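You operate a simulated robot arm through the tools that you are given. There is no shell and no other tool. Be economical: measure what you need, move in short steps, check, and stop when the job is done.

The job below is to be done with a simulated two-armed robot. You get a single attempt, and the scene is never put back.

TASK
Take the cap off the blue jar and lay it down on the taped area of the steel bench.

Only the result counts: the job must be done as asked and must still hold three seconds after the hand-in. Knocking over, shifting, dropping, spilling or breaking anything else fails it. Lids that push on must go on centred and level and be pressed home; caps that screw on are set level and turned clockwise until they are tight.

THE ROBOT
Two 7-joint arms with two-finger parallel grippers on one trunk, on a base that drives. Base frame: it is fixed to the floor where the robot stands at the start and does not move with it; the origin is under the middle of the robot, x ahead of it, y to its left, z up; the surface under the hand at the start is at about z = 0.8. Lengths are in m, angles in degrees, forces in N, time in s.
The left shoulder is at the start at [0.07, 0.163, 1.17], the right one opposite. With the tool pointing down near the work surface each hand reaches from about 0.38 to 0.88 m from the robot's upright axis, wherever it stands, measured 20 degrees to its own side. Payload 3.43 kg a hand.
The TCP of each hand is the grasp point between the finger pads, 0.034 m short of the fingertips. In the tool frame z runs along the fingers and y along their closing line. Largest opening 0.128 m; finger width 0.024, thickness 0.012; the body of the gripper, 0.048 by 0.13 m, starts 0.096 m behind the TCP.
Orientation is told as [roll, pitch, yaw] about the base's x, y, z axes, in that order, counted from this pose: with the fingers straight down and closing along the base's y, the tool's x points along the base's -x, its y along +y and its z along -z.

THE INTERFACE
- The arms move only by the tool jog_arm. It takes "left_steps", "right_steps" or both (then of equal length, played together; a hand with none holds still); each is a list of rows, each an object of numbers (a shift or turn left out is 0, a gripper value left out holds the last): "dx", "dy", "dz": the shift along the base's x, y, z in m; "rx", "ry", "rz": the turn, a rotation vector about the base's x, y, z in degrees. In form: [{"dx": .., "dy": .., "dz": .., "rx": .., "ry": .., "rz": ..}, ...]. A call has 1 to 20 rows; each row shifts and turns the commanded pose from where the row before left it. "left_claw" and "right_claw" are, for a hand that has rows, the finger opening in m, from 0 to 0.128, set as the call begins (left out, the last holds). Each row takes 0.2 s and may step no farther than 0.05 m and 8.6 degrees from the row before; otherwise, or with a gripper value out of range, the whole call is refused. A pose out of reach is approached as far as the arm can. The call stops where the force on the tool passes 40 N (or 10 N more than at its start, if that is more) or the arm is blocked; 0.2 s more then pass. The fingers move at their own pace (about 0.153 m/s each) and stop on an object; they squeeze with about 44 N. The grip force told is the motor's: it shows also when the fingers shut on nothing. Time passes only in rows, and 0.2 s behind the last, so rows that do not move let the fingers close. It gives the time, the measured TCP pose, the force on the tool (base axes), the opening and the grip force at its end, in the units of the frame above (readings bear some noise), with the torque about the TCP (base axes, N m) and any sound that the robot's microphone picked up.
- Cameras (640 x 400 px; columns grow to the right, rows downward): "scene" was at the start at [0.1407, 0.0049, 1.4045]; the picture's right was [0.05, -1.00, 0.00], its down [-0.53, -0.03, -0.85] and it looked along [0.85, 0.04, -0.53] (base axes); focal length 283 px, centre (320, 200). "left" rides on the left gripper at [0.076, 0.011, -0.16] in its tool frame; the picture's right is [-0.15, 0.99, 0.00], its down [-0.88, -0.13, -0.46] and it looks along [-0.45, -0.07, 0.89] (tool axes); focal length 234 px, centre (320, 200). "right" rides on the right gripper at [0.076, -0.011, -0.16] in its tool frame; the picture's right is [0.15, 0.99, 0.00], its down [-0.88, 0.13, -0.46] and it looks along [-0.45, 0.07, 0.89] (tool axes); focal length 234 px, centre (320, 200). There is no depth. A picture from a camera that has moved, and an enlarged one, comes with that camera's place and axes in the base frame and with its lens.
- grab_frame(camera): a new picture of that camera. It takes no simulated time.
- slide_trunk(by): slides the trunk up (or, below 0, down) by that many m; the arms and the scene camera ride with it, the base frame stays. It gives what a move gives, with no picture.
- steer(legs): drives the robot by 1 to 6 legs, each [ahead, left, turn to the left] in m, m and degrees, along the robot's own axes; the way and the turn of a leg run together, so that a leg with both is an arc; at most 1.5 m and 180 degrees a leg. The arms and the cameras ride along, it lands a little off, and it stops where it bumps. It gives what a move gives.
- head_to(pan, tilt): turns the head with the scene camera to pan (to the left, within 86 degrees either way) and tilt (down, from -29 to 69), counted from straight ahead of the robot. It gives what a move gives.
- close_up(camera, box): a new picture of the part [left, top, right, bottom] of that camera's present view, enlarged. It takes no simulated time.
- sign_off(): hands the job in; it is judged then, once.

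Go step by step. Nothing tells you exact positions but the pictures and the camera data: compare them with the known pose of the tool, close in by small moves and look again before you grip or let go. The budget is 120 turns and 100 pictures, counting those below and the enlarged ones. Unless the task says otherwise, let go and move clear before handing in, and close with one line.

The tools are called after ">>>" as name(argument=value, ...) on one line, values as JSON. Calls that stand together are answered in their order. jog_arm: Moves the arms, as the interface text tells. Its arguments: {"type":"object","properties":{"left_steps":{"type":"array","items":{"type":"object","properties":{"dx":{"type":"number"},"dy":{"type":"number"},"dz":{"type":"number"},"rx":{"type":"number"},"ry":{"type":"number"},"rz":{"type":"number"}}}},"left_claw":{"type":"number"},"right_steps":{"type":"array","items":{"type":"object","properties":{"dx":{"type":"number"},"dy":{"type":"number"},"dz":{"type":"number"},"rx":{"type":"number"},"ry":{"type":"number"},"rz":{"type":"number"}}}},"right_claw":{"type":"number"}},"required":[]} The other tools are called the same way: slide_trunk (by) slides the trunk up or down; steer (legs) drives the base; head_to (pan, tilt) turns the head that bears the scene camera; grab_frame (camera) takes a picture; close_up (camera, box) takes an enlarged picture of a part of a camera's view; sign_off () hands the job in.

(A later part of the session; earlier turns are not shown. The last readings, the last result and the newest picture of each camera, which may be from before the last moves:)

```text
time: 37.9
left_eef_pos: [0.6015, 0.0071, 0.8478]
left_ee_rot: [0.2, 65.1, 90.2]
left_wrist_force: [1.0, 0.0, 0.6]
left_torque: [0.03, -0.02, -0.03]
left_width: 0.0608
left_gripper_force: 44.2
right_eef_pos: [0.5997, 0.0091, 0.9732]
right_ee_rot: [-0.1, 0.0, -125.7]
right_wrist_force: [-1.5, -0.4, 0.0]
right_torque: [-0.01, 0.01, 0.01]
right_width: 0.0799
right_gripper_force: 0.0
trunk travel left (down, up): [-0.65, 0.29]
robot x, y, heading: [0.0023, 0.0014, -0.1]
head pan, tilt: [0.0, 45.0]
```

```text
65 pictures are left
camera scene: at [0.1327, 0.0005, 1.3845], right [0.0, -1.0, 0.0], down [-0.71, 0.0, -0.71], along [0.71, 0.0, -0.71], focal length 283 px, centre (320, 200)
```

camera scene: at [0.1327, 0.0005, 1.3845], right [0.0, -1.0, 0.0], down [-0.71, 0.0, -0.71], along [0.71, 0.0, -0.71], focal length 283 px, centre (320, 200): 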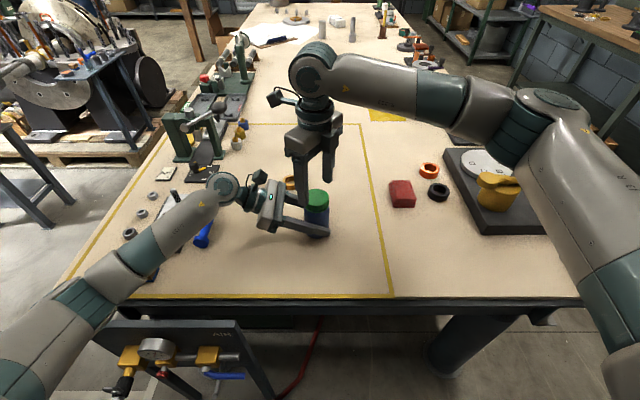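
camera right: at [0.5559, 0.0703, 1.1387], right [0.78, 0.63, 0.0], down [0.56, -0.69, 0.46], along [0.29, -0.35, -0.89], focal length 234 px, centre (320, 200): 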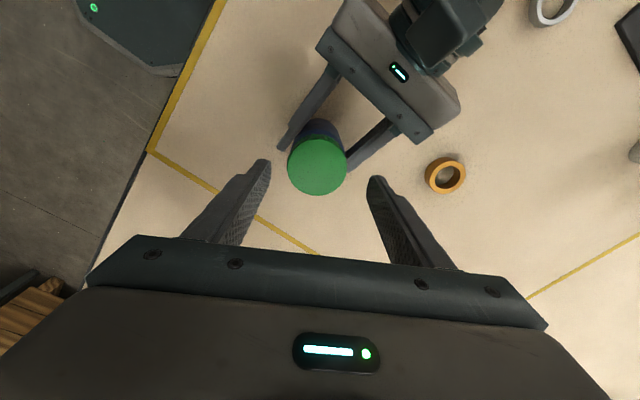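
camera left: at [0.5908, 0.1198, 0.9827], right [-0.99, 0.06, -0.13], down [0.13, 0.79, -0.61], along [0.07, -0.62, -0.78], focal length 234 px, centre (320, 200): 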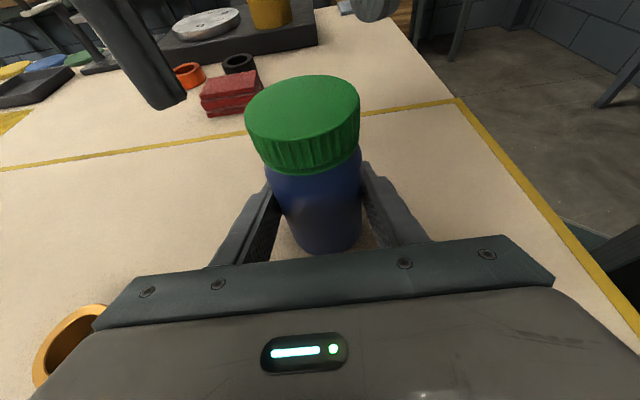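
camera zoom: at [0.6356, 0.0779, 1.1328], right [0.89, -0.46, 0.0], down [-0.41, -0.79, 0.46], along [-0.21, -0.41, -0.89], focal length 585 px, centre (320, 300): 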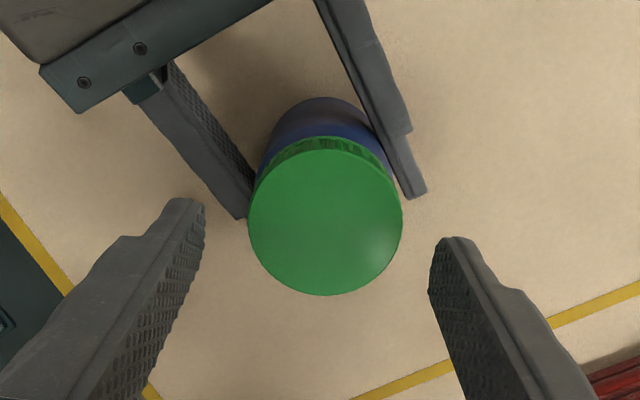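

Well aligned; shift 1.5 mm, lower again to the cap rim and grip.

>>> jog_arm(right_steps=[{"dx": 0.0018, "dy": -0.0006, "dz": -0.016}, {"dz": -0.0165}, {}])

>>> jog_arm(right_steps=[{}, {}, {}, {}], right_claw=0.0)

>>> close_up(camera="left", box=[200, 60, 440, 260])

```text
time: 38.7
left_eef_pos: [0.6015, 0.0064, 0.8462]
left_ee_rot: [0.3, 64.9, 90.1]
left_wrist_force: [-1.2, 0.4, 0.2]
left_torque: [0.05, 0.02, 0.03]
left_width: 0.0611
left_gripper_force: 44.0
right_eef_pos: [0.6024, 0.009, 0.9393]
right_ee_rot: [0.0, -0.1, -125.5]
right_wrist_force: [0.3, 0.1, -0.1]
right_torque: [-0.01, 0.0, 0.02]
right_width: 0.08
right_gripper_force: 0.0
trunk travel left (down, up): [-0.65, 0.29]
robot x, y, heading: [0.0006, 0.0005, 0.3]
head pan, tilt: [0.0, 45.0]
```

```text
time: 39.7
left_eef_pos: [0.602, 0.0053, 0.8465]
left_ee_rot: [0.2, 65.0, 90.2]
left_wrist_force: [4.8, -3.0, -0.1]
left_torque: [0.18, 0.3, 0.01]
left_width: 0.0611
left_gripper_force: 43.6
right_eef_pos: [0.6013, 0.0096, 0.9401]
right_ee_rot: [-0.1, 0.1, -125.5]
right_wrist_force: [-4.4, 3.8, 0.5]
right_torque: [0.1, 0.14, 0.01]
right_width: 0.0558
right_gripper_force: 43.9
trunk travel left (down, up): [-0.65, 0.29]
robot x, y, heading: [-0.004, 0.0015, 0.2]
head pan, tilt: [0.0, 45.0]
```

```text
2.00 times, centred on (320, 160) of left
camera zoom: at [0.5912, 0.1196, 0.9825], right [-0.99, 0.06, -0.13], down [0.13, 0.79, -0.61], along [0.07, -0.62, -0.78], focal length 468 px, centre (320, 280)
```

zoom: 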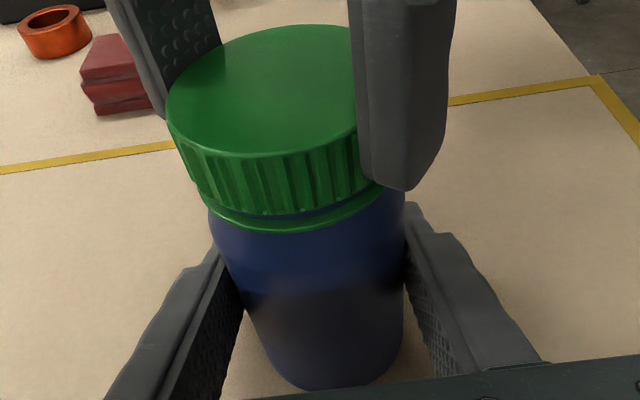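

Good grip, low side force. Turn counter-clockwise again with a small rise.

>>> jog_arm(right_steps=[{"rz": 8, "dz": 0.00015}, {"rz": 8, "dz": 0.00015}, {"rz": 8, "dz": 0.00015}, {"rz": 8, "dz": 0.00015}, {"rz": 8, "dz": 0.00015}, {"rz": 8, "dz": 0.00015}, {"rz": 8, "dz": 0.00015}, {"rz": 8, "dz": 0.00015}])

>>> jog_arm(right_steps=[{"rz": 8, "dz": 0.00015}, {"rz": 8, "dz": 0.00015}, {"rz": 8, "dz": 0.00015}, {"rz": 8, "dz": 0.00015}, {"rz": 8, "dz": 0.00015}, {"rz": 8, "dz": 0.00015}, {"rz": 8, "dz": 0.00015}, {"rz": 8, "dz": 0.00015}])

>>> close_up(camera="left", box=[200, 60, 440, 260])

```text
time: 41.5
left_eef_pos: [0.6023, 0.0063, 0.8457]
left_ee_rot: [0.2, 65.0, 90.2]
left_wrist_force: [1.1, -6.8, -0.2]
left_torque: [0.35, -0.16, -0.01]
left_width: 0.0612
left_gripper_force: 44.1
right_eef_pos: [0.6011, 0.0074, 0.9398]
right_ee_rot: [0.0, 0.0, -61.4]
right_wrist_force: [0.2, 6.2, -4.6]
right_torque: [0.2, 0.18, -0.02]
right_width: 0.0558
right_gripper_force: 43.5
trunk travel left (down, up): [-0.65, 0.29]
robot x, y, heading: [-0.0001, 0.0063, -0.1]
head pan, tilt: [0.0, 45.0]
```

```text
time: 43.3
left_eef_pos: [0.602, 0.0068, 0.8465]
left_ee_rot: [0.2, 65.1, 90.2]
left_wrist_force: [-1.0, -7.7, 0.2]
left_torque: [0.49, -0.12, 0.0]
left_width: 0.061
left_gripper_force: 43.7
right_eef_pos: [0.6013, 0.0066, 0.9418]
right_ee_rot: [0.0, 0.0, 2.6]
right_wrist_force: [1.1, 6.5, -2.7]
right_torque: [0.22, 0.04, -0.01]
right_width: 0.0556
right_gripper_force: 43.5
trunk travel left (down, up): [-0.65, 0.29]
robot x, y, heading: [-0.0013, 0.0002, 0.2]
head pan, tilt: [0.0, 45.0]
```

```text
2.00 times, centred on (320, 160) of left
camera zoom: at [0.591, 0.1195, 0.9824], right [-0.99, 0.06, -0.13], down [0.13, 0.79, -0.61], along [0.07, -0.62, -0.78], focal length 468 px, centre (320, 280)
```

zoom: 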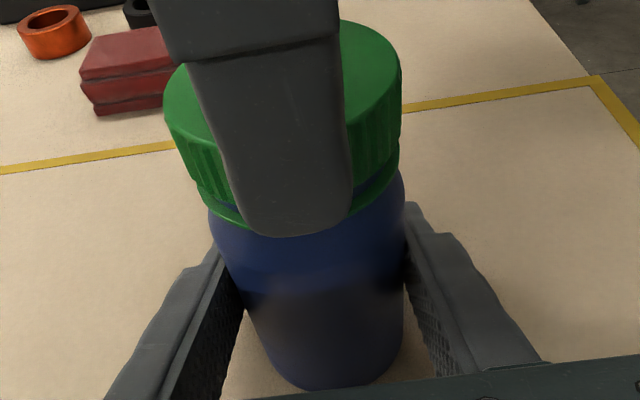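

Still climbing. Continue to the wrist's limit.

>>> jog_arm(right_steps=[{"rz": 8, "dz": 0.00015}, {"rz": 8, "dz": 0.00015}, {"rz": 8, "dz": 0.00015}, {"rz": 8, "dz": 0.00015}, {"rz": 8, "dz": 0.00015}, {"rz": 8, "dz": 0.00015}, {"rz": 8, "dz": 0.00015}])

>>> jog_arm(right_steps=[{"dz": 0.001}, {"dz": 0.001}])

>>> close_up(camera="left", box=[200, 60, 440, 260])

```text
time: 44.9
left_eef_pos: [0.6023, 0.0068, 0.8465]
left_ee_rot: [0.2, 65.1, 90.2]
left_wrist_force: [-3.1, 0.3, -0.3]
left_torque: [0.04, -0.21, 0.04]
left_width: 0.0611
left_gripper_force: 44.3
right_eef_pos: [0.6015, 0.0061, 0.9416]
right_ee_rot: [0.0, 0.1, 58.6]
right_wrist_force: [2.6, -0.4, 0.0]
right_torque: [-0.01, -0.07, -0.06]
right_width: 0.0558
right_gripper_force: 44.4
trunk travel left (down, up): [-0.65, 0.29]
robot x, y, heading: [-0.0026, -0.0003, -0.1]
head pan, tilt: [0.0, 45.0]
```

```text
time: 45.5
left_eef_pos: [0.6023, 0.0073, 0.8453]
left_ee_rot: [0.2, 65.0, 90.1]
left_wrist_force: [-0.1, 0.0, 0.2]
left_torque: [0.06, 0.0, -0.01]
left_width: 0.0611
left_gripper_force: 43.7
right_eef_pos: [0.6004, 0.0075, 0.9438]
right_ee_rot: [0.1, -0.1, 58.5]
right_wrist_force: [-0.3, -0.6, -0.3]
right_torque: [-0.01, 0.0, 0.0]
right_width: 0.0555
right_gripper_force: 43.9
trunk travel left (down, up): [-0.65, 0.29]
robot x, y, heading: [-0.0026, 0.0021, -0.1]
head pan, tilt: [0.0, 45.0]
```

```text
2.00 times, centred on (320, 160) of left
camera zoom: at [0.5912, 0.1198, 0.9824], right [-0.99, 0.06, -0.13], down [0.13, 0.79, -0.61], along [0.07, -0.62, -0.78], focal length 468 px, centre (320, 280)
```

zoom: 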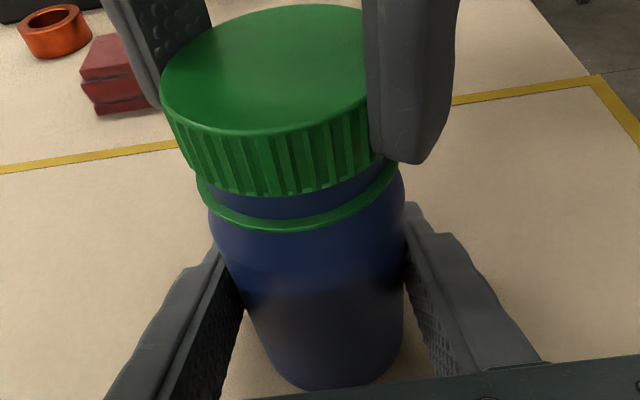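

The cap came free of the thread (no force on lifting). I lift it slowly straight up.

>>> jog_arm(right_steps=[{"dz": 0.005}, {"dz": 0.01}, {"dz": 0.015}, {"dz": 0.03}, {"dz": 0.04}, {"dz": 0.04}, {"dz": 0.04}])

>>> grab_frame(camera="left")

>>> grab_frame(camera="right")

```text
time: 47.1
left_eef_pos: [0.6015, 0.0057, 0.8451]
left_ee_rot: [0.2, 65.0, 90.2]
left_wrist_force: [-0.3, -1.0, 0.2]
left_torque: [0.01, -0.04, 0.02]
left_width: 0.0612
left_gripper_force: 44.1
right_eef_pos: [0.5997, 0.0087, 1.1225]
right_ee_rot: [0.0, 0.0, 58.5]
right_wrist_force: [-0.1, 0.3, 0.3]
right_torque: [0.0, -0.02, 0.01]
right_width: 0.0561
right_gripper_force: 43.8
trunk travel left (down, up): [-0.65, 0.29]
robot x, y, heading: [0.0018, 0.0045, 0.0]
head pan, tilt: [0.0, 45.0]
```

```text
61 pictures are left
camera left: at [0.5906, 0.1198, 0.9824], right [-0.99, 0.06, -0.13], down [0.13, 0.79, -0.61], along [0.07, -0.62, -0.78], focal length 234 px, centre (320, 200)
```

left: 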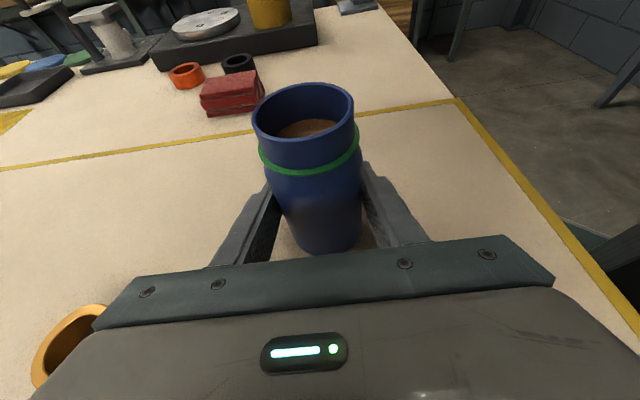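

```text
60 pictures are left
camera right: at [0.5709, -0.0617, 1.2837], right [-0.92, 0.39, 0.0], down [0.35, 0.82, 0.46], along [0.18, 0.42, -0.89], focal length 234 px, centre (320, 200)
```

right: 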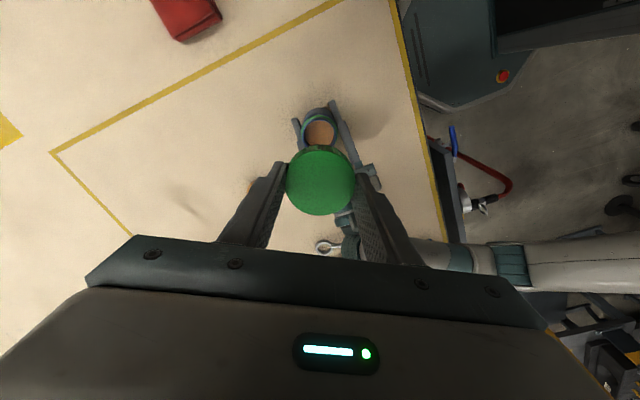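

Cap is off and the jar stands upright with contents intact. I release the jar with the left hand and retreat the way it came.

>>> jog_arm(left_steps=[{}, {}, {}, {"dy": 0.02}, {"dy": 0.03}, {"dy": 0.03}, {"dy": 0.03, "dz": 0.02}, {"dy": 0.02, "dz": 0.04}, {"dy": 0.02, "dz": 0.045}, {"dy": 0.02, "dz": 0.045}, {"dy": 0.02, "dz": 0.045}, {"dy": 0.02, "dz": 0.045}], left_claw=0.1)

>>> grab_frame(camera="scene")

```text
time: 49.7
left_eef_pos: [0.6028, 0.2142, 1.0889]
left_ee_rot: [0.2, 65.1, 90.3]
left_wrist_force: [0.9, 0.1, -0.1]
left_torque: [-0.01, 0.0, 0.01]
left_width: 0.1
left_gripper_force: 0.0
right_eef_pos: [0.6001, 0.0091, 1.1236]
right_ee_rot: [0.0, 0.1, 58.5]
right_wrist_force: [-0.1, -0.5, 0.3]
right_torque: [0.0, -0.02, -0.04]
right_width: 0.0559
right_gripper_force: 43.8
trunk travel left (down, up): [-0.65, 0.29]
robot x, y, heading: [-0.0009, -0.0012, -0.1]
head pan, tilt: [0.0, 45.0]
```

```text
59 pictures are left
camera scene: at [0.1316, 0.0006, 1.3846], right [0.0, -1.0, 0.0], down [-0.71, 0.0, -0.71], along [0.71, 0.0, -0.71], focal length 283 px, centre (320, 200)
```

scene: 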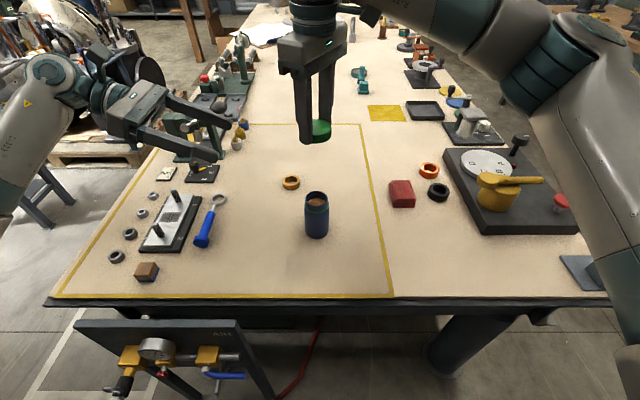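

The jar is left as it was, cap in the right hand. I straighten the left hand back to tool-down, and look toward the grey steel table again.

>>> jog_arm(left_steps=[{"rx": 8.2, "dz": 0.02, "dx": -0.01, "dy": 0.01}, {"rx": 8.2, "dz": 0.02, "dx": -0.01, "dy": 0.01}, {"rx": 8.2, "dz": 0.02, "dx": -0.01, "dy": 0.01}, {"rx": 8.2, "dx": -0.01, "dy": 0.01}, {"rx": 8.2, "dx": -0.01, "dy": 0.01}, {"rx": 8.2, "dx": -0.02}, {"rx": 8.2, "dx": -0.02}, {"rx": 7.6, "dx": -0.02}])

>>> head_to(pan=80, tilt=35)

>>> grab_frame(camera="scene")

```text
time: 51.5
left_eef_pos: [0.4921, 0.2651, 1.1475]
left_ee_rot: [0.1, -0.2, 90.2]
left_wrist_force: [-0.3, -1.0, 0.3]
left_torque: [0.05, -0.02, -0.03]
left_width: 0.1
left_gripper_force: 0.0
right_eef_pos: [0.6005, 0.0062, 1.1231]
right_ee_rot: [0.0, 0.0, 58.4]
right_wrist_force: [0.1, 0.1, -0.1]
right_torque: [0.05, -0.01, 0.0]
right_width: 0.0558
right_gripper_force: 43.6
trunk travel left (down, up): [-0.65, 0.29]
robot x, y, heading: [0.0024, 0.0018, 0.0]
head pan, tilt: [0.0, 45.0]
```

```text
time: 53.0
left_eef_pos: [0.4935, 0.2664, 1.1477]
left_ee_rot: [0.0, 0.2, 90.1]
left_wrist_force: [0.6, -0.4, 0.5]
left_torque: [0.01, 0.02, -0.04]
left_width: 0.0998
left_gripper_force: 0.1
right_eef_pos: [0.6003, 0.0078, 1.1221]
right_ee_rot: [0.1, 0.0, 58.5]
right_wrist_force: [0.1, 0.6, 0.8]
right_torque: [-0.01, 0.01, -0.03]
right_width: 0.0559
right_gripper_force: 44.4
trunk travel left (down, up): [-0.65, 0.29]
robot x, y, heading: [0.001, 0.0006, -0.2]
head pan, tilt: [80.0, 35.0]
```

```text
58 pictures are left
camera scene: at [0.0664, 0.0872, 1.3994], right [0.98, -0.17, 0.0], down [-0.1, -0.56, -0.82], along [0.14, 0.81, -0.57], focal length 283 px, centre (320, 200)
```

scene: 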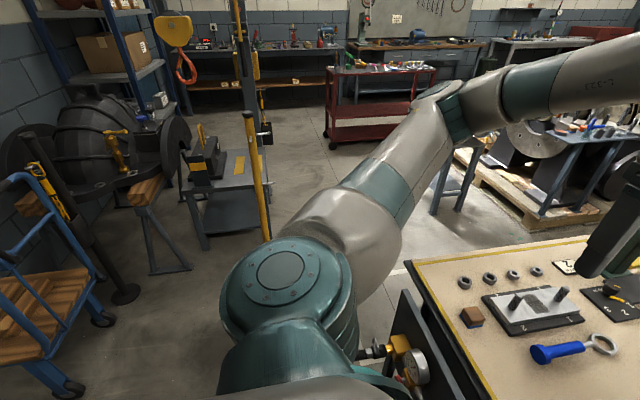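

I zoom in on the steel table with the yellow patch and on other grey benches.

>>> close_up(camera="scene", box=[160, 100, 320, 260])

>>> close_up(camera="scene", box=[180, 20, 640, 180])

>>> head_to(pan=0, tilt=20)

>>> close_up(camera="scene", box=[200, 120, 480, 295])

>>> grab_frame(camera="scene")

```text
2.50 times, centred on (240, 180) of scene
camera zoom: at [0.0664, 0.0872, 1.3994], right [0.98, -0.17, 0.0], down [-0.1, -0.56, -0.82], along [0.14, 0.81, -0.57], focal length 707 px, centre (520, 250)
```

zoom: 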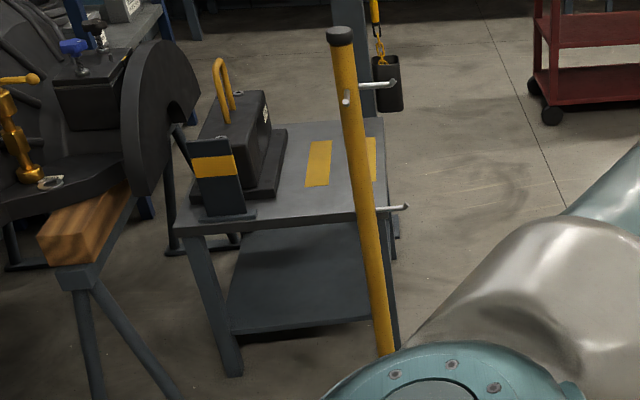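

```text
1.39 times, centred on (410, 100) of scene
camera zoom: at [0.0664, 0.0872, 1.3994], right [0.98, -0.17, 0.0], down [-0.1, -0.56, -0.82], along [0.14, 0.81, -0.57], focal length 394 px, centre (195, 339)
```

zoom: 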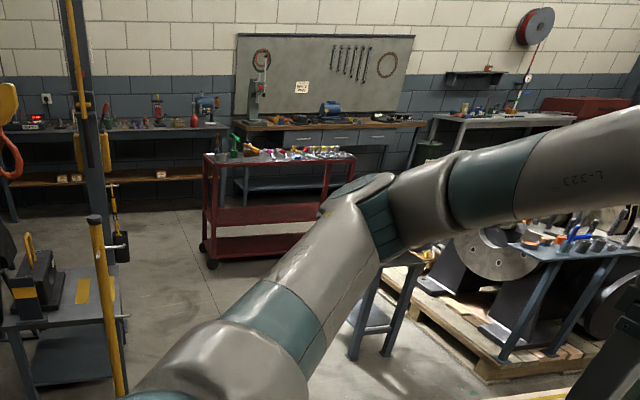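

```text
time: 54.5
left_eef_pos: [0.4939, 0.2665, 1.1466]
left_ee_rot: [-0.1, 0.1, 90.1]
left_wrist_force: [0.0, -0.4, -0.1]
left_torque: [0.03, 0.04, -0.01]
left_width: 0.1002
left_gripper_force: 0.0
right_eef_pos: [0.6, 0.0075, 1.1241]
right_ee_rot: [0.0, 0.0, 58.5]
right_wrist_force: [-0.3, -0.7, 0.3]
right_torque: [0.0, 0.03, 0.0]
right_width: 0.0561
right_gripper_force: 43.7
trunk travel left (down, up): [-0.65, 0.29]
robot x, y, heading: [0.0012, -0.001, 0.4]
head pan, tilt: [0.0, 20.0]
```

```text
2.29 times, centred on (340, 208) of scene
camera zoom: at [0.1442, 0.0006, 1.4232], right [0.0, -1.0, 0.0], down [-0.34, 0.0, -0.94], along [0.94, 0.0, -0.34], focal length 647 px, centre (274, 183)
```

zoom: 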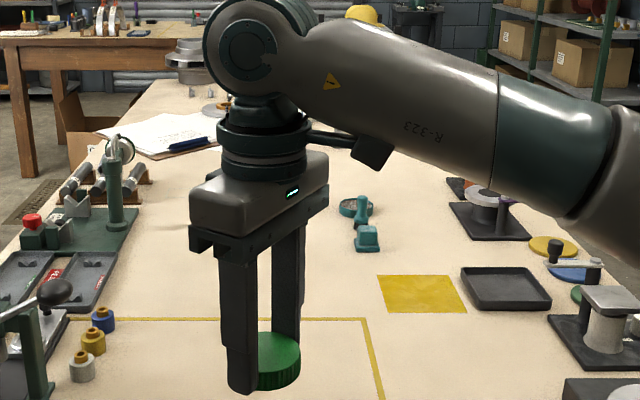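

```text
54 pictures are left
camera scene: at [0.1442, 0.0006, 1.4232], right [0.0, -1.0, 0.0], down [-0.34, 0.0, -0.94], along [0.94, 0.0, -0.34], focal length 283 px, centre (320, 200)
```

scene: 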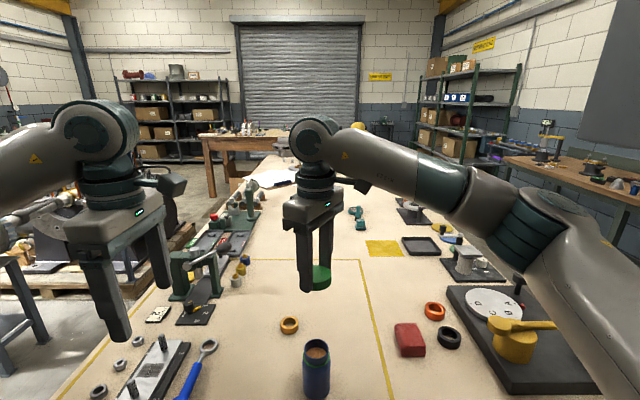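

The small grey steel table at about (−0.25, 1.9), top z ≈ 0.47, has yellow tape strips. I back off from the main bench, turn left and look at it properly (and for any other steel bench).

>>> steer(legs=[[-0.4, 0, 0], [0, 0, 90]])

>>> grab_frame(camera="scene")

>>> head_to(pan=80, tilt=25)

>>> grab_frame(camera="scene")

>>> head_to(pan=-20, tilt=35)

>>> grab_frame(camera="scene")

```text
time: 60.9
left_eef_pos: [-0.6728, 0.496, 1.1463]
left_ee_rot: [0.1, 0.0, 179.8]
left_wrist_force: [-0.7, -0.6, 0.1]
left_torque: [0.02, 0.02, -0.03]
left_width: 0.1
left_gripper_force: 0.1
right_eef_pos: [-0.4142, 0.602, 1.1221]
right_ee_rot: [0.0, 0.0, 148.2]
right_wrist_force: [0.9, -0.6, -0.3]
right_torque: [0.01, 0.0, 0.01]
right_width: 0.0559
right_gripper_force: 44.1
trunk travel left (down, up): [-0.65, 0.29]
robot x, y, heading: [-0.4066, 0.0001, 89.7]
head pan, tilt: [0.0, 20.0]
```

```text
53 pictures are left
camera scene: at [-0.4077, 0.1444, 1.4232], right [1.0, 0.0, 0.0], down [0.0, -0.34, -0.94], along [0.0, 0.94, -0.34], focal length 283 px, centre (320, 200)
```

scene: 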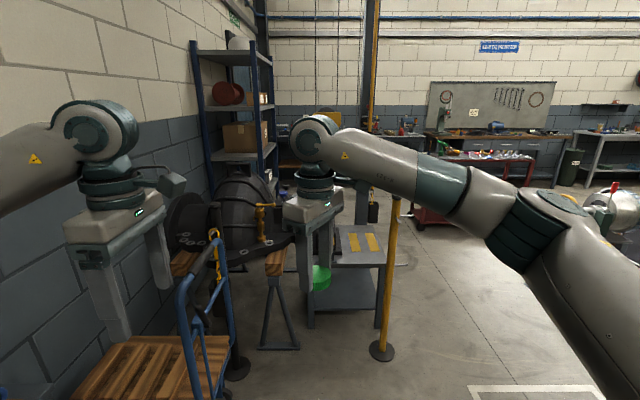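

```text
time: 62.4
left_eef_pos: [-0.6743, 0.4953, 1.1474]
left_ee_rot: [0.0, 0.1, 179.9]
left_wrist_force: [-0.2, -0.5, 0.7]
left_torque: [0.02, -0.04, 0.01]
left_width: 0.1001
left_gripper_force: 0.0
right_eef_pos: [-0.414, 0.6014, 1.1221]
right_ee_rot: [0.0, -0.1, 148.2]
right_wrist_force: [-0.3, 0.5, -0.2]
right_torque: [-0.01, 0.0, 0.0]
right_width: 0.0559
right_gripper_force: 44.0
trunk travel left (down, up): [-0.65, 0.29]
robot x, y, heading: [-0.4071, 0.002, 89.8]
head pan, tilt: [80.0, 25.0]
```

```text
52 pictures are left
camera scene: at [-0.4987, 0.0677, 1.4152], right [0.18, 0.98, 0.0], down [0.42, -0.08, -0.91], along [-0.89, 0.16, -0.42], focal length 283 px, centre (320, 200)
```

scene: 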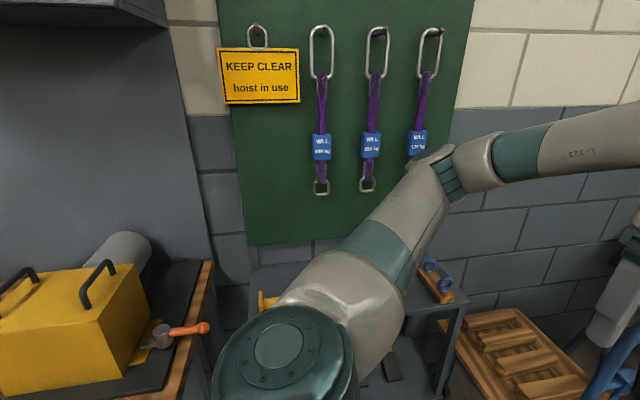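

```text
time: 64.2
left_eef_pos: [-0.6725, 0.4959, 1.1476]
left_ee_rot: [0.0, 0.0, 180.0]
left_wrist_force: [0.5, 0.3, -0.1]
left_torque: [-0.02, -0.02, -0.01]
left_width: 0.1
left_gripper_force: 0.1
right_eef_pos: [-0.4145, 0.6011, 1.1227]
right_ee_rot: [0.1, 0.0, 148.3]
right_wrist_force: [-0.3, 0.3, 0.4]
right_torque: [0.02, 0.0, 0.01]
right_width: 0.0558
right_gripper_force: 44.0
trunk travel left (down, up): [-0.65, 0.29]
robot x, y, heading: [-0.4115, 0.0026, 90.0]
head pan, tilt: [-20.0, 35.0]
```

```text
51 pictures are left
camera scene: at [-0.3777, 0.134, 1.3994], right [0.94, -0.34, 0.0], down [-0.2, -0.54, -0.82], along [0.28, 0.77, -0.57], focal length 283 px, centre (320, 200)
```

scene: 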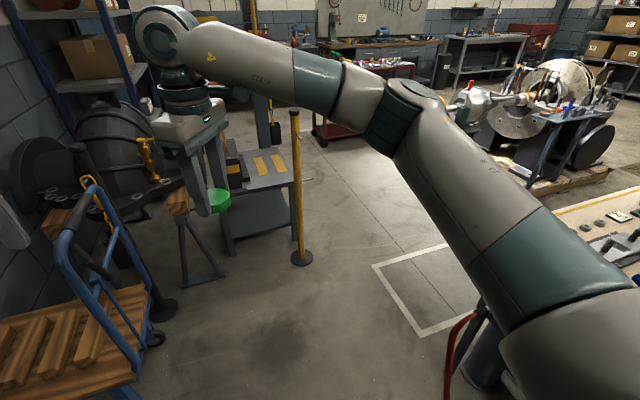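

The stanchion pole stands at about (−0.04, 1.43). I zoom in on the steel table and far benches.

>>> close_up(camera="scene", box=[200, 110, 340, 220])

>>> close_up(camera="scene", box=[240, 0, 640, 160])

```text
3.64 times, centred on (270, 165) of scene
camera zoom: at [-0.3777, 0.134, 1.3994], right [0.94, -0.34, 0.0], down [-0.2, -0.54, -0.82], along [0.28, 0.77, -0.57], focal length 1029 px, centre (502, 327)
```

zoom: 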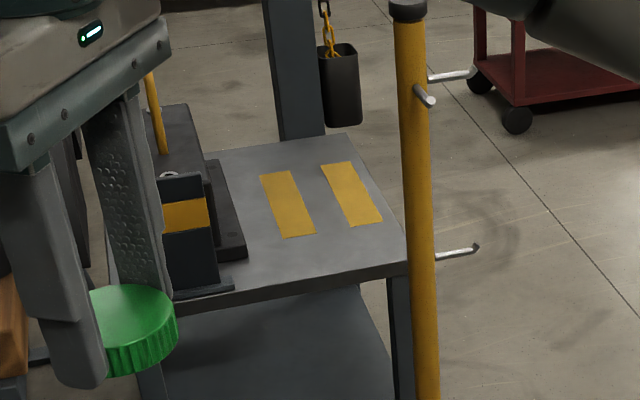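

```text
1.60 times, centred on (440, 80) of scene
camera zoom: at [-0.3777, 0.134, 1.3994], right [0.94, -0.34, 0.0], down [-0.2, -0.54, -0.82], along [0.28, 0.77, -0.57], focal length 453 px, centre (128, 392)
```

zoom: 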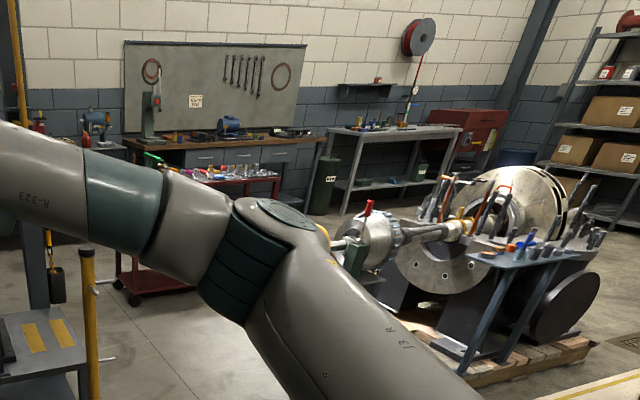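

Two yellow strips on this stand; other grey benches are farther off. I raise the trunk for a better view and zoom in on those.

>>> slide_trunk(by=0.28)

>>> head_to(pan=-30, tilt=20)

>>> grab_frame(camera="scene")

>>> close_up(camera="scene", box=[130, 90, 330, 215])

>>> close_up(camera="scene", box=[290, 90, 490, 215])

```text
time: 67.0
left_eef_pos: [-0.6742, 0.4958, 1.4273]
left_ee_rot: [0.0, 0.0, 179.9]
left_wrist_force: [-0.4, -0.3, 0.1]
left_torque: [0.01, -0.01, -0.03]
left_width: 0.0998
left_gripper_force: 0.0
right_eef_pos: [-0.4144, 0.6012, 1.4028]
right_ee_rot: [0.0, 0.1, 148.3]
right_wrist_force: [0.0, -0.2, -0.8]
right_torque: [0.0, 0.02, -0.01]
right_width: 0.0557
right_gripper_force: 44.4
trunk travel left (down, up): [-0.93, 0.01]
robot x, y, heading: [-0.4079, -0.0008, 89.6]
head pan, tilt: [-20.0, 35.0]
```

```text
time: 67.8
left_eef_pos: [-0.674, 0.4951, 1.4264]
left_ee_rot: [0.1, -0.1, 180.0]
left_wrist_force: [-0.6, -0.4, 0.5]
left_torque: [0.01, -0.02, -0.02]
left_width: 0.0998
left_gripper_force: 0.0
right_eef_pos: [-0.415, 0.6016, 1.4014]
right_ee_rot: [0.0, 0.1, 148.3]
right_wrist_force: [0.6, -0.6, -0.4]
right_torque: [-0.01, -0.03, -0.02]
right_width: 0.0558
right_gripper_force: 44.1
trunk travel left (down, up): [-0.93, 0.01]
robot x, y, heading: [-0.4115, 0.0003, 89.8]
head pan, tilt: [-30.0, 20.0]
```

```text
48 pictures are left
camera scene: at [-0.3612, 0.132, 1.7032], right [0.86, -0.5, 0.0], down [-0.17, -0.3, -0.94], along [0.47, 0.81, -0.34], focal length 283 px, centre (320, 200)
```

scene: 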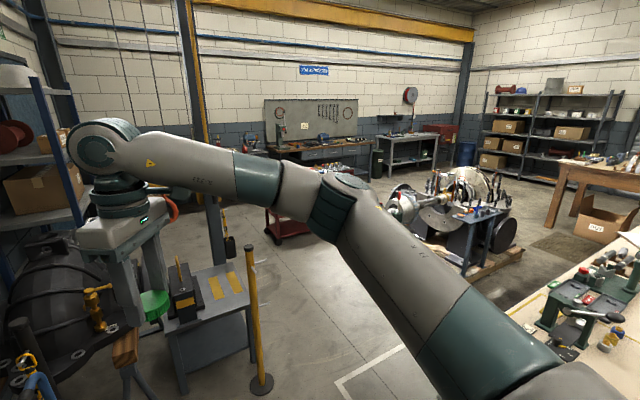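

```text
3.20 times, centred on (230, 152) of scene
camera zoom: at [-0.3612, 0.132, 1.7032], right [0.86, -0.5, 0.0], down [-0.17, -0.3, -0.94], along [0.47, 0.81, -0.34], focal length 905 px, centre (608, 352)
```

zoom: 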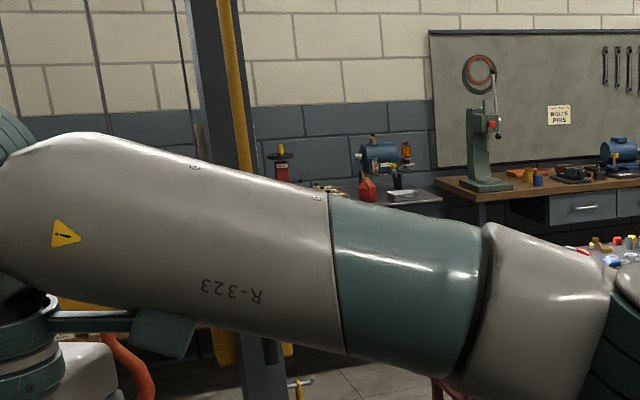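

```text
3.20 times, centred on (390, 152) of scene
camera zoom: at [-0.3612, 0.132, 1.7032], right [0.86, -0.5, 0.0], down [-0.17, -0.3, -0.94], along [0.47, 0.81, -0.34], focal length 905 px, centre (96, 352)
```

zoom: 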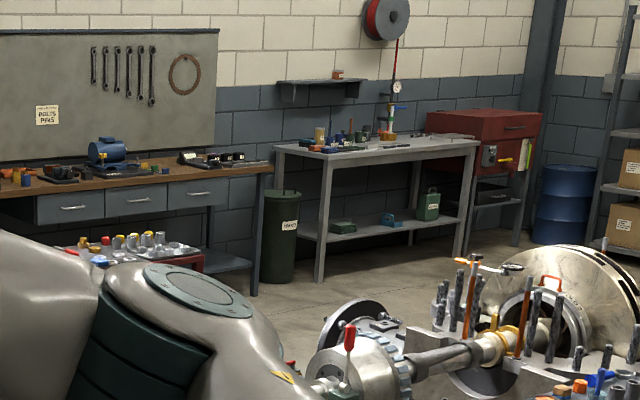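

The right arm blocks the view of the left wall bench. I move the hand lower and aside, then look again.

>>> jog_arm(right_steps=[{"dx": 0.045, "dz": -0.02}, {"dx": 0.045, "dz": -0.02}, {"dx": 0.045, "dz": -0.02}, {"dx": 0.045, "dz": -0.02}, {"dx": 0.04, "dz": -0.03}, {"dz": -0.045}, {"dz": -0.045}, {"dz": -0.045}], left_claw=0.1)

>>> head_to(pan=-10, tilt=20)

>>> grab_frame(camera="scene")

```text
time: 69.6
left_eef_pos: [-0.6747, 0.4947, 1.4273]
left_ee_rot: [0.1, 0.1, 179.9]
left_wrist_force: [-0.7, -1.1, 0.1]
left_torque: [0.03, 0.02, -0.02]
left_width: 0.1
left_gripper_force: 0.0
right_eef_pos: [-0.2332, 0.5997, 1.1918]
right_ee_rot: [0.0, -0.1, 148.3]
right_wrist_force: [0.3, 0.5, -0.4]
right_torque: [-0.01, -0.02, 0.03]
right_width: 0.0558
right_gripper_force: 43.8
right hand out of reach, approached as far as the arm can: row 5
trunk travel left (down, up): [-0.93, 0.01]
robot x, y, heading: [-0.4047, -0.0026, 89.8]
head pan, tilt: [-30.0, 20.0]
```

```text
time: 70.4
left_eef_pos: [-0.6734, 0.4953, 1.4275]
left_ee_rot: [-0.1, 0.0, 180.0]
left_wrist_force: [-0.4, 0.2, 0.6]
left_torque: [0.02, 0.01, -0.01]
left_width: 0.0998
left_gripper_force: 0.0
right_eef_pos: [-0.234, 0.6005, 1.1918]
right_ee_rot: [0.0, 0.1, 148.3]
right_wrist_force: [-0.5, -0.1, 0.8]
right_torque: [-0.04, -0.03, 0.0]
right_width: 0.0556
right_gripper_force: 44.4
trunk travel left (down, up): [-0.93, 0.01]
robot x, y, heading: [-0.4088, -0.0003, 89.9]
head pan, tilt: [-10.0, 20.0]
```

```text
45 pictures are left
camera scene: at [-0.3918, 0.1431, 1.7032], right [0.98, -0.18, 0.0], down [-0.06, -0.34, -0.94], along [0.17, 0.92, -0.34], focal length 283 px, centre (320, 200)
```

scene: 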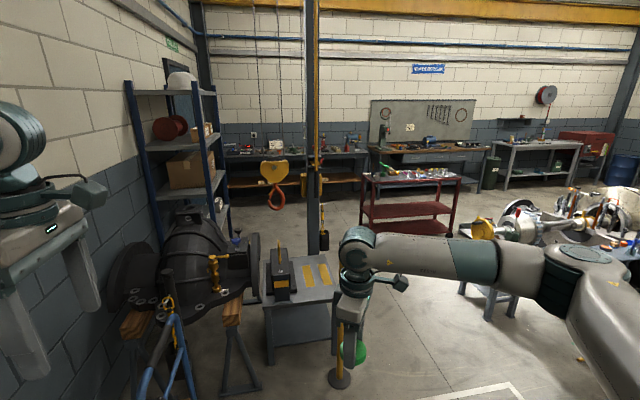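

>>> close_up(camera="scene", box=[215, 120, 375, 220])

>>> close_up(camera="scene", box=[350, 110, 500, 205])

>>> close_up(camera="scene", box=[480, 110, 640, 210])

>>> close_up(camera="scene", box=[250, 240, 350, 310])

```text
4.00 times, centred on (295, 170) of scene
camera zoom: at [-0.3918, 0.1431, 1.7032], right [0.98, -0.18, 0.0], down [-0.06, -0.34, -0.94], along [0.17, 0.92, -0.34], focal length 1132 px, centre (420, 320)
```

zoom: 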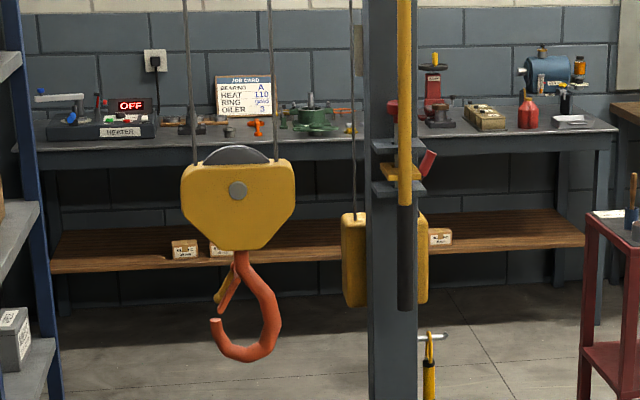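

```text
4.21 times, centred on (425, 158) of scene
camera zoom: at [-0.3918, 0.1431, 1.7032], right [0.98, -0.18, 0.0], down [-0.06, -0.34, -0.94], along [0.17, 0.92, -0.34], focal length 1191 px, centre (-122, 379)
```

zoom: 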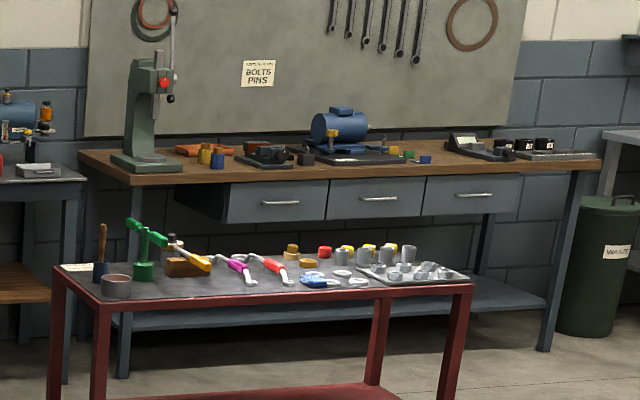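

```text
4.00 times, centred on (560, 160) of scene
camera zoom: at [-0.3918, 0.1431, 1.7032], right [0.98, -0.18, 0.0], down [-0.06, -0.34, -0.94], along [0.17, 0.92, -0.34], focal length 1132 px, centre (-640, 360)
```

zoom: 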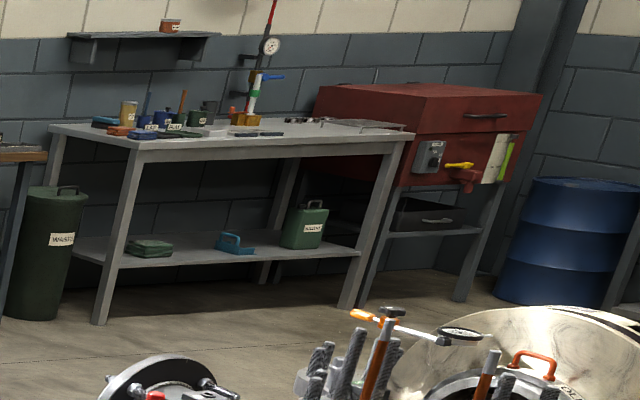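

```text
5.71 times, centred on (300, 275) of scene
camera zoom: at [-0.3918, 0.1431, 1.7032], right [0.98, -0.18, 0.0], down [-0.06, -0.34, -0.94], along [0.17, 0.92, -0.34], focal length 1617 px, centre (434, -229)
```

zoom: 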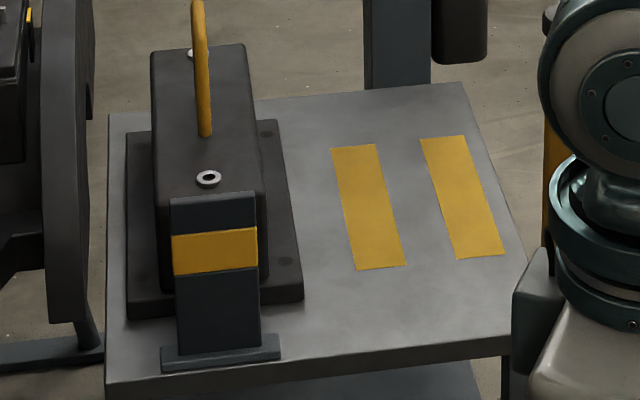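

No tape on those far benches. Only the small stand shows tape so far; I turn to the right to check the remaining side of the shop.

>>> steer(legs=[[0, 0, -140]])

>>> head_to(pan=0, tilt=25)

>>> grab_frame(camera="scene")

>>> head_to(pan=-80, tilt=30)

>>> grab_frame(camera="scene")

```text
time: 76.4
left_eef_pos: [0.1274, -0.1641, 1.426]
left_ee_rot: [-0.1, 0.0, 44.5]
left_wrist_force: [-0.3, 0.4, 1.0]
left_torque: [0.01, 0.0, 0.02]
left_width: 0.0999
left_gripper_force: 0.1
right_eef_pos: [-0.1106, -0.5491, 1.1918]
right_ee_rot: [0.0, 0.0, 13.0]
right_wrist_force: [-0.7, -0.1, 0.1]
right_torque: [-0.01, -0.02, -0.01]
right_width: 0.0556
right_gripper_force: 44.2
trunk travel left (down, up): [-0.93, 0.01]
robot x, y, heading: [-0.4119, 0.0002, -45.4]
head pan, tilt: [-10.0, 20.0]
```

```text
time: 77.1
left_eef_pos: [0.1261, -0.1642, 1.4262]
left_ee_rot: [0.0, 0.1, 44.5]
left_wrist_force: [-0.7, 0.5, -0.6]
left_torque: [0.0, 0.03, -0.01]
left_width: 0.0999
left_gripper_force: 0.1
right_eef_pos: [-0.1119, -0.5492, 1.1905]
right_ee_rot: [0.1, 0.0, 13.0]
right_wrist_force: [0.2, 0.4, 0.4]
right_torque: [0.0, 0.01, 0.02]
right_width: 0.0559
right_gripper_force: 44.3
trunk travel left (down, up): [-0.93, 0.01]
robot x, y, heading: [-0.4067, 0.0015, -45.6]
head pan, tilt: [0.0, 25.0]
```

```text
40 pictures are left
camera scene: at [-0.3082, -0.1008, 1.6952], right [-0.71, -0.7, 0.0], down [-0.3, 0.3, -0.91], along [0.63, -0.65, -0.42], focal length 283 px, centre (320, 200)
```

scene: 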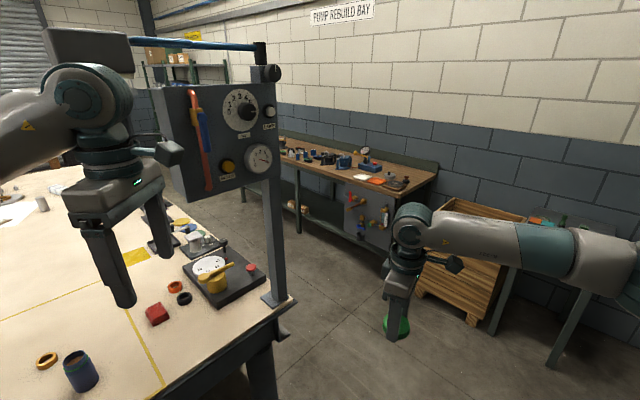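

```text
time: 78.6
left_eef_pos: [0.1265, -0.1654, 1.4275]
left_ee_rot: [0.0, 0.0, 44.4]
left_wrist_force: [0.4, 0.5, 2.0]
left_torque: [0.01, 0.0, 0.01]
left_width: 0.1
left_gripper_force: 0.1
right_eef_pos: [-0.112, -0.5498, 1.1923]
right_ee_rot: [-0.1, 0.0, 13.1]
right_wrist_force: [-0.4, -0.3, -0.9]
right_torque: [-0.03, -0.03, -0.02]
right_width: 0.0557
right_gripper_force: 44.2
trunk travel left (down, up): [-0.93, 0.01]
robot x, y, heading: [-0.4049, 0.0054, -45.4]
head pan, tilt: [-80.0, 30.0]
```

```text
39 pictures are left
camera scene: at [-0.4252, -0.1087, 1.6872], right [-0.81, 0.58, 0.0], down [0.29, 0.41, -0.87], along [-0.5, -0.71, -0.5], focal length 283 px, centre (320, 200)
```

scene: 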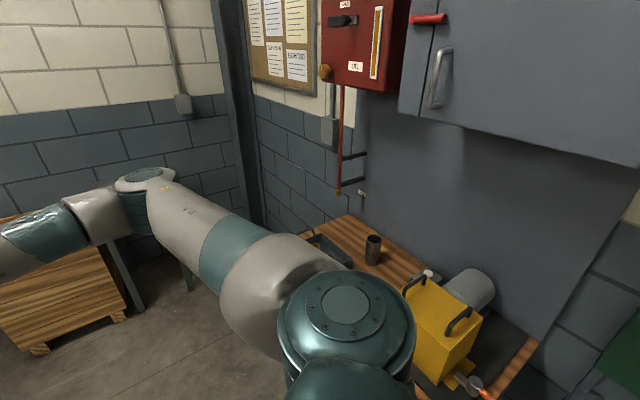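

Still no other taped steel surface; two small grey tables remain (beside the crate, and by the sling board). I check those.

>>> head_to(pan=-25, tilt=25)

>>> jog_arm(right_steps=[{"dz": -0.045}, {"dz": -0.045}, {"dz": -0.045}])

>>> grab_frame(camera="scene")

>>> close_up(camera="scene", box=[340, 120, 560, 260])

```text
time: 79.9
left_eef_pos: [0.1267, -0.1652, 1.427]
left_ee_rot: [0.0, 0.1, 44.4]
left_wrist_force: [1.6, 0.4, -0.7]
left_torque: [-0.06, 0.0, 0.02]
left_width: 0.1
left_gripper_force: 0.2
right_eef_pos: [-0.1111, -0.5495, 1.1919]
right_ee_rot: [0.1, 0.0, 13.0]
right_wrist_force: [0.0, 0.6, 0.1]
right_torque: [0.01, -0.05, 0.01]
right_width: 0.0558
right_gripper_force: 43.9
trunk travel left (down, up): [-0.93, 0.01]
robot x, y, heading: [-0.4084, 0.0006, -45.5]
head pan, tilt: [-25.0, 25.0]
```

```text
time: 80.7
left_eef_pos: [0.1271, -0.1648, 1.4272]
left_ee_rot: [0.0, 0.0, 44.5]
left_wrist_force: [-0.1, 0.2, 0.0]
left_torque: [0.01, 0.0, -0.01]
left_width: 0.1001
left_gripper_force: 0.0
right_eef_pos: [-0.1125, -0.5476, 1.0566]
right_ee_rot: [-0.1, 0.1, 12.9]
right_wrist_force: [-0.2, 0.3, -0.9]
right_torque: [0.0, 0.03, -0.01]
right_width: 0.0561
right_gripper_force: 44.3
trunk travel left (down, up): [-0.93, 0.01]
robot x, y, heading: [-0.4069, 0.0006, -45.5]
head pan, tilt: [-25.0, 25.0]
```

```text
38 pictures are left
camera scene: at [-0.3416, -0.1224, 1.6952], right [-0.94, -0.33, 0.0], down [-0.14, 0.4, -0.91], along [0.3, -0.85, -0.42], focal length 283 px, centre (320, 200)
```

scene: 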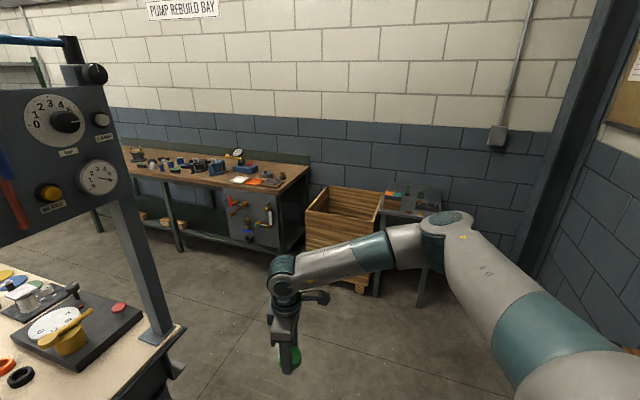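

```text
2.86 times, centred on (450, 190) of scene
camera zoom: at [-0.3416, -0.1224, 1.6952], right [-0.94, -0.33, 0.0], down [-0.14, 0.4, -0.91], along [0.3, -0.85, -0.42], focal length 808 px, centre (-51, 229)
```

zoom: 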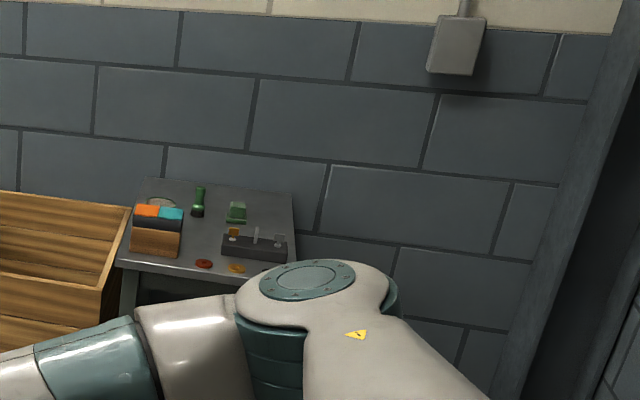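

None of the other benches has a taped area, and the only outlined taped area is on the main work bench (steel frame) that I started at, with no other place named in the brief; the strips on the hoist stand are just marks on a stand. I go back to the main bench and check its surface before deciding.

>>> jog_arm(right_steps=[{"dz": 0.045}, {"dz": 0.045}, {"dz": 0.045}, {"dz": 0.045}, {"dz": 0.045}, {"dz": 0.045}, {"dz": 0.045}, {"dz": 0.03}])

>>> steer(legs=[[0, 0, 45.4]])

>>> head_to(pan=0, tilt=35)

>>> grab_frame(camera="scene")

```text
time: 82.5
left_eef_pos: [0.1272, -0.165, 1.4267]
left_ee_rot: [0.0, 0.0, 44.5]
left_wrist_force: [-0.8, -0.2, 0.6]
left_torque: [0.01, 0.0, 0.0]
left_width: 0.1002
left_gripper_force: 0.1
right_eef_pos: [-0.1114, -0.547, 1.4014]
right_ee_rot: [0.0, -0.1, 12.9]
right_wrist_force: [0.2, 0.9, -0.8]
right_torque: [-0.03, -0.02, -0.01]
right_width: 0.0558
right_gripper_force: 44.2
trunk travel left (down, up): [-0.93, 0.01]
robot x, y, heading: [-0.4083, -0.0042, -45.6]
head pan, tilt: [-25.0, 25.0]
```

```text
time: 84.9
left_eef_pos: [0.0907, 0.2535, 1.4275]
left_ee_rot: [0.1, 0.1, 88.6]
left_wrist_force: [0.7, 0.0, 0.7]
left_torque: [0.01, -0.01, 0.01]
left_width: 0.0998
left_gripper_force: 0.2
right_eef_pos: [0.1862, -0.1867, 1.4]
right_ee_rot: [0.0, 0.0, 57.1]
right_wrist_force: [0.7, -0.3, -0.2]
right_torque: [0.0, 0.02, 0.02]
right_width: 0.0562
right_gripper_force: 43.7
trunk travel left (down, up): [-0.93, 0.01]
robot x, y, heading: [-0.4065, -0.0018, -1.5]
head pan, tilt: [-25.0, 25.0]
```

```text
time: 85.8
left_eef_pos: [0.0913, 0.2546, 1.4257]
left_ee_rot: [0.0, 0.0, 88.5]
left_wrist_force: [-0.7, -0.4, 0.4]
left_torque: [-0.01, 0.04, 0.03]
left_width: 0.1002
left_gripper_force: 0.0
right_eef_pos: [0.1863, -0.1862, 1.4]
right_ee_rot: [0.0, 0.0, 57.1]
right_wrist_force: [0.8, 0.1, 0.0]
right_torque: [0.02, 0.01, -0.01]
right_width: 0.0559
right_gripper_force: 44.1
trunk travel left (down, up): [-0.93, 0.01]
robot x, y, heading: [-0.4061, -0.0005, -1.4]
head pan, tilt: [0.0, 35.0]
```

```text
36 pictures are left
camera scene: at [-0.2696, -0.0021, 1.6794], right [-0.03, -1.0, 0.0], down [-0.57, 0.01, -0.82], along [0.82, -0.02, -0.57], focal length 283 px, centre (320, 200)
```

scene: 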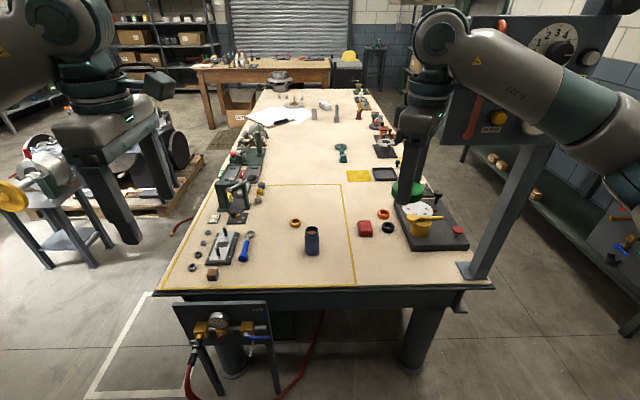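

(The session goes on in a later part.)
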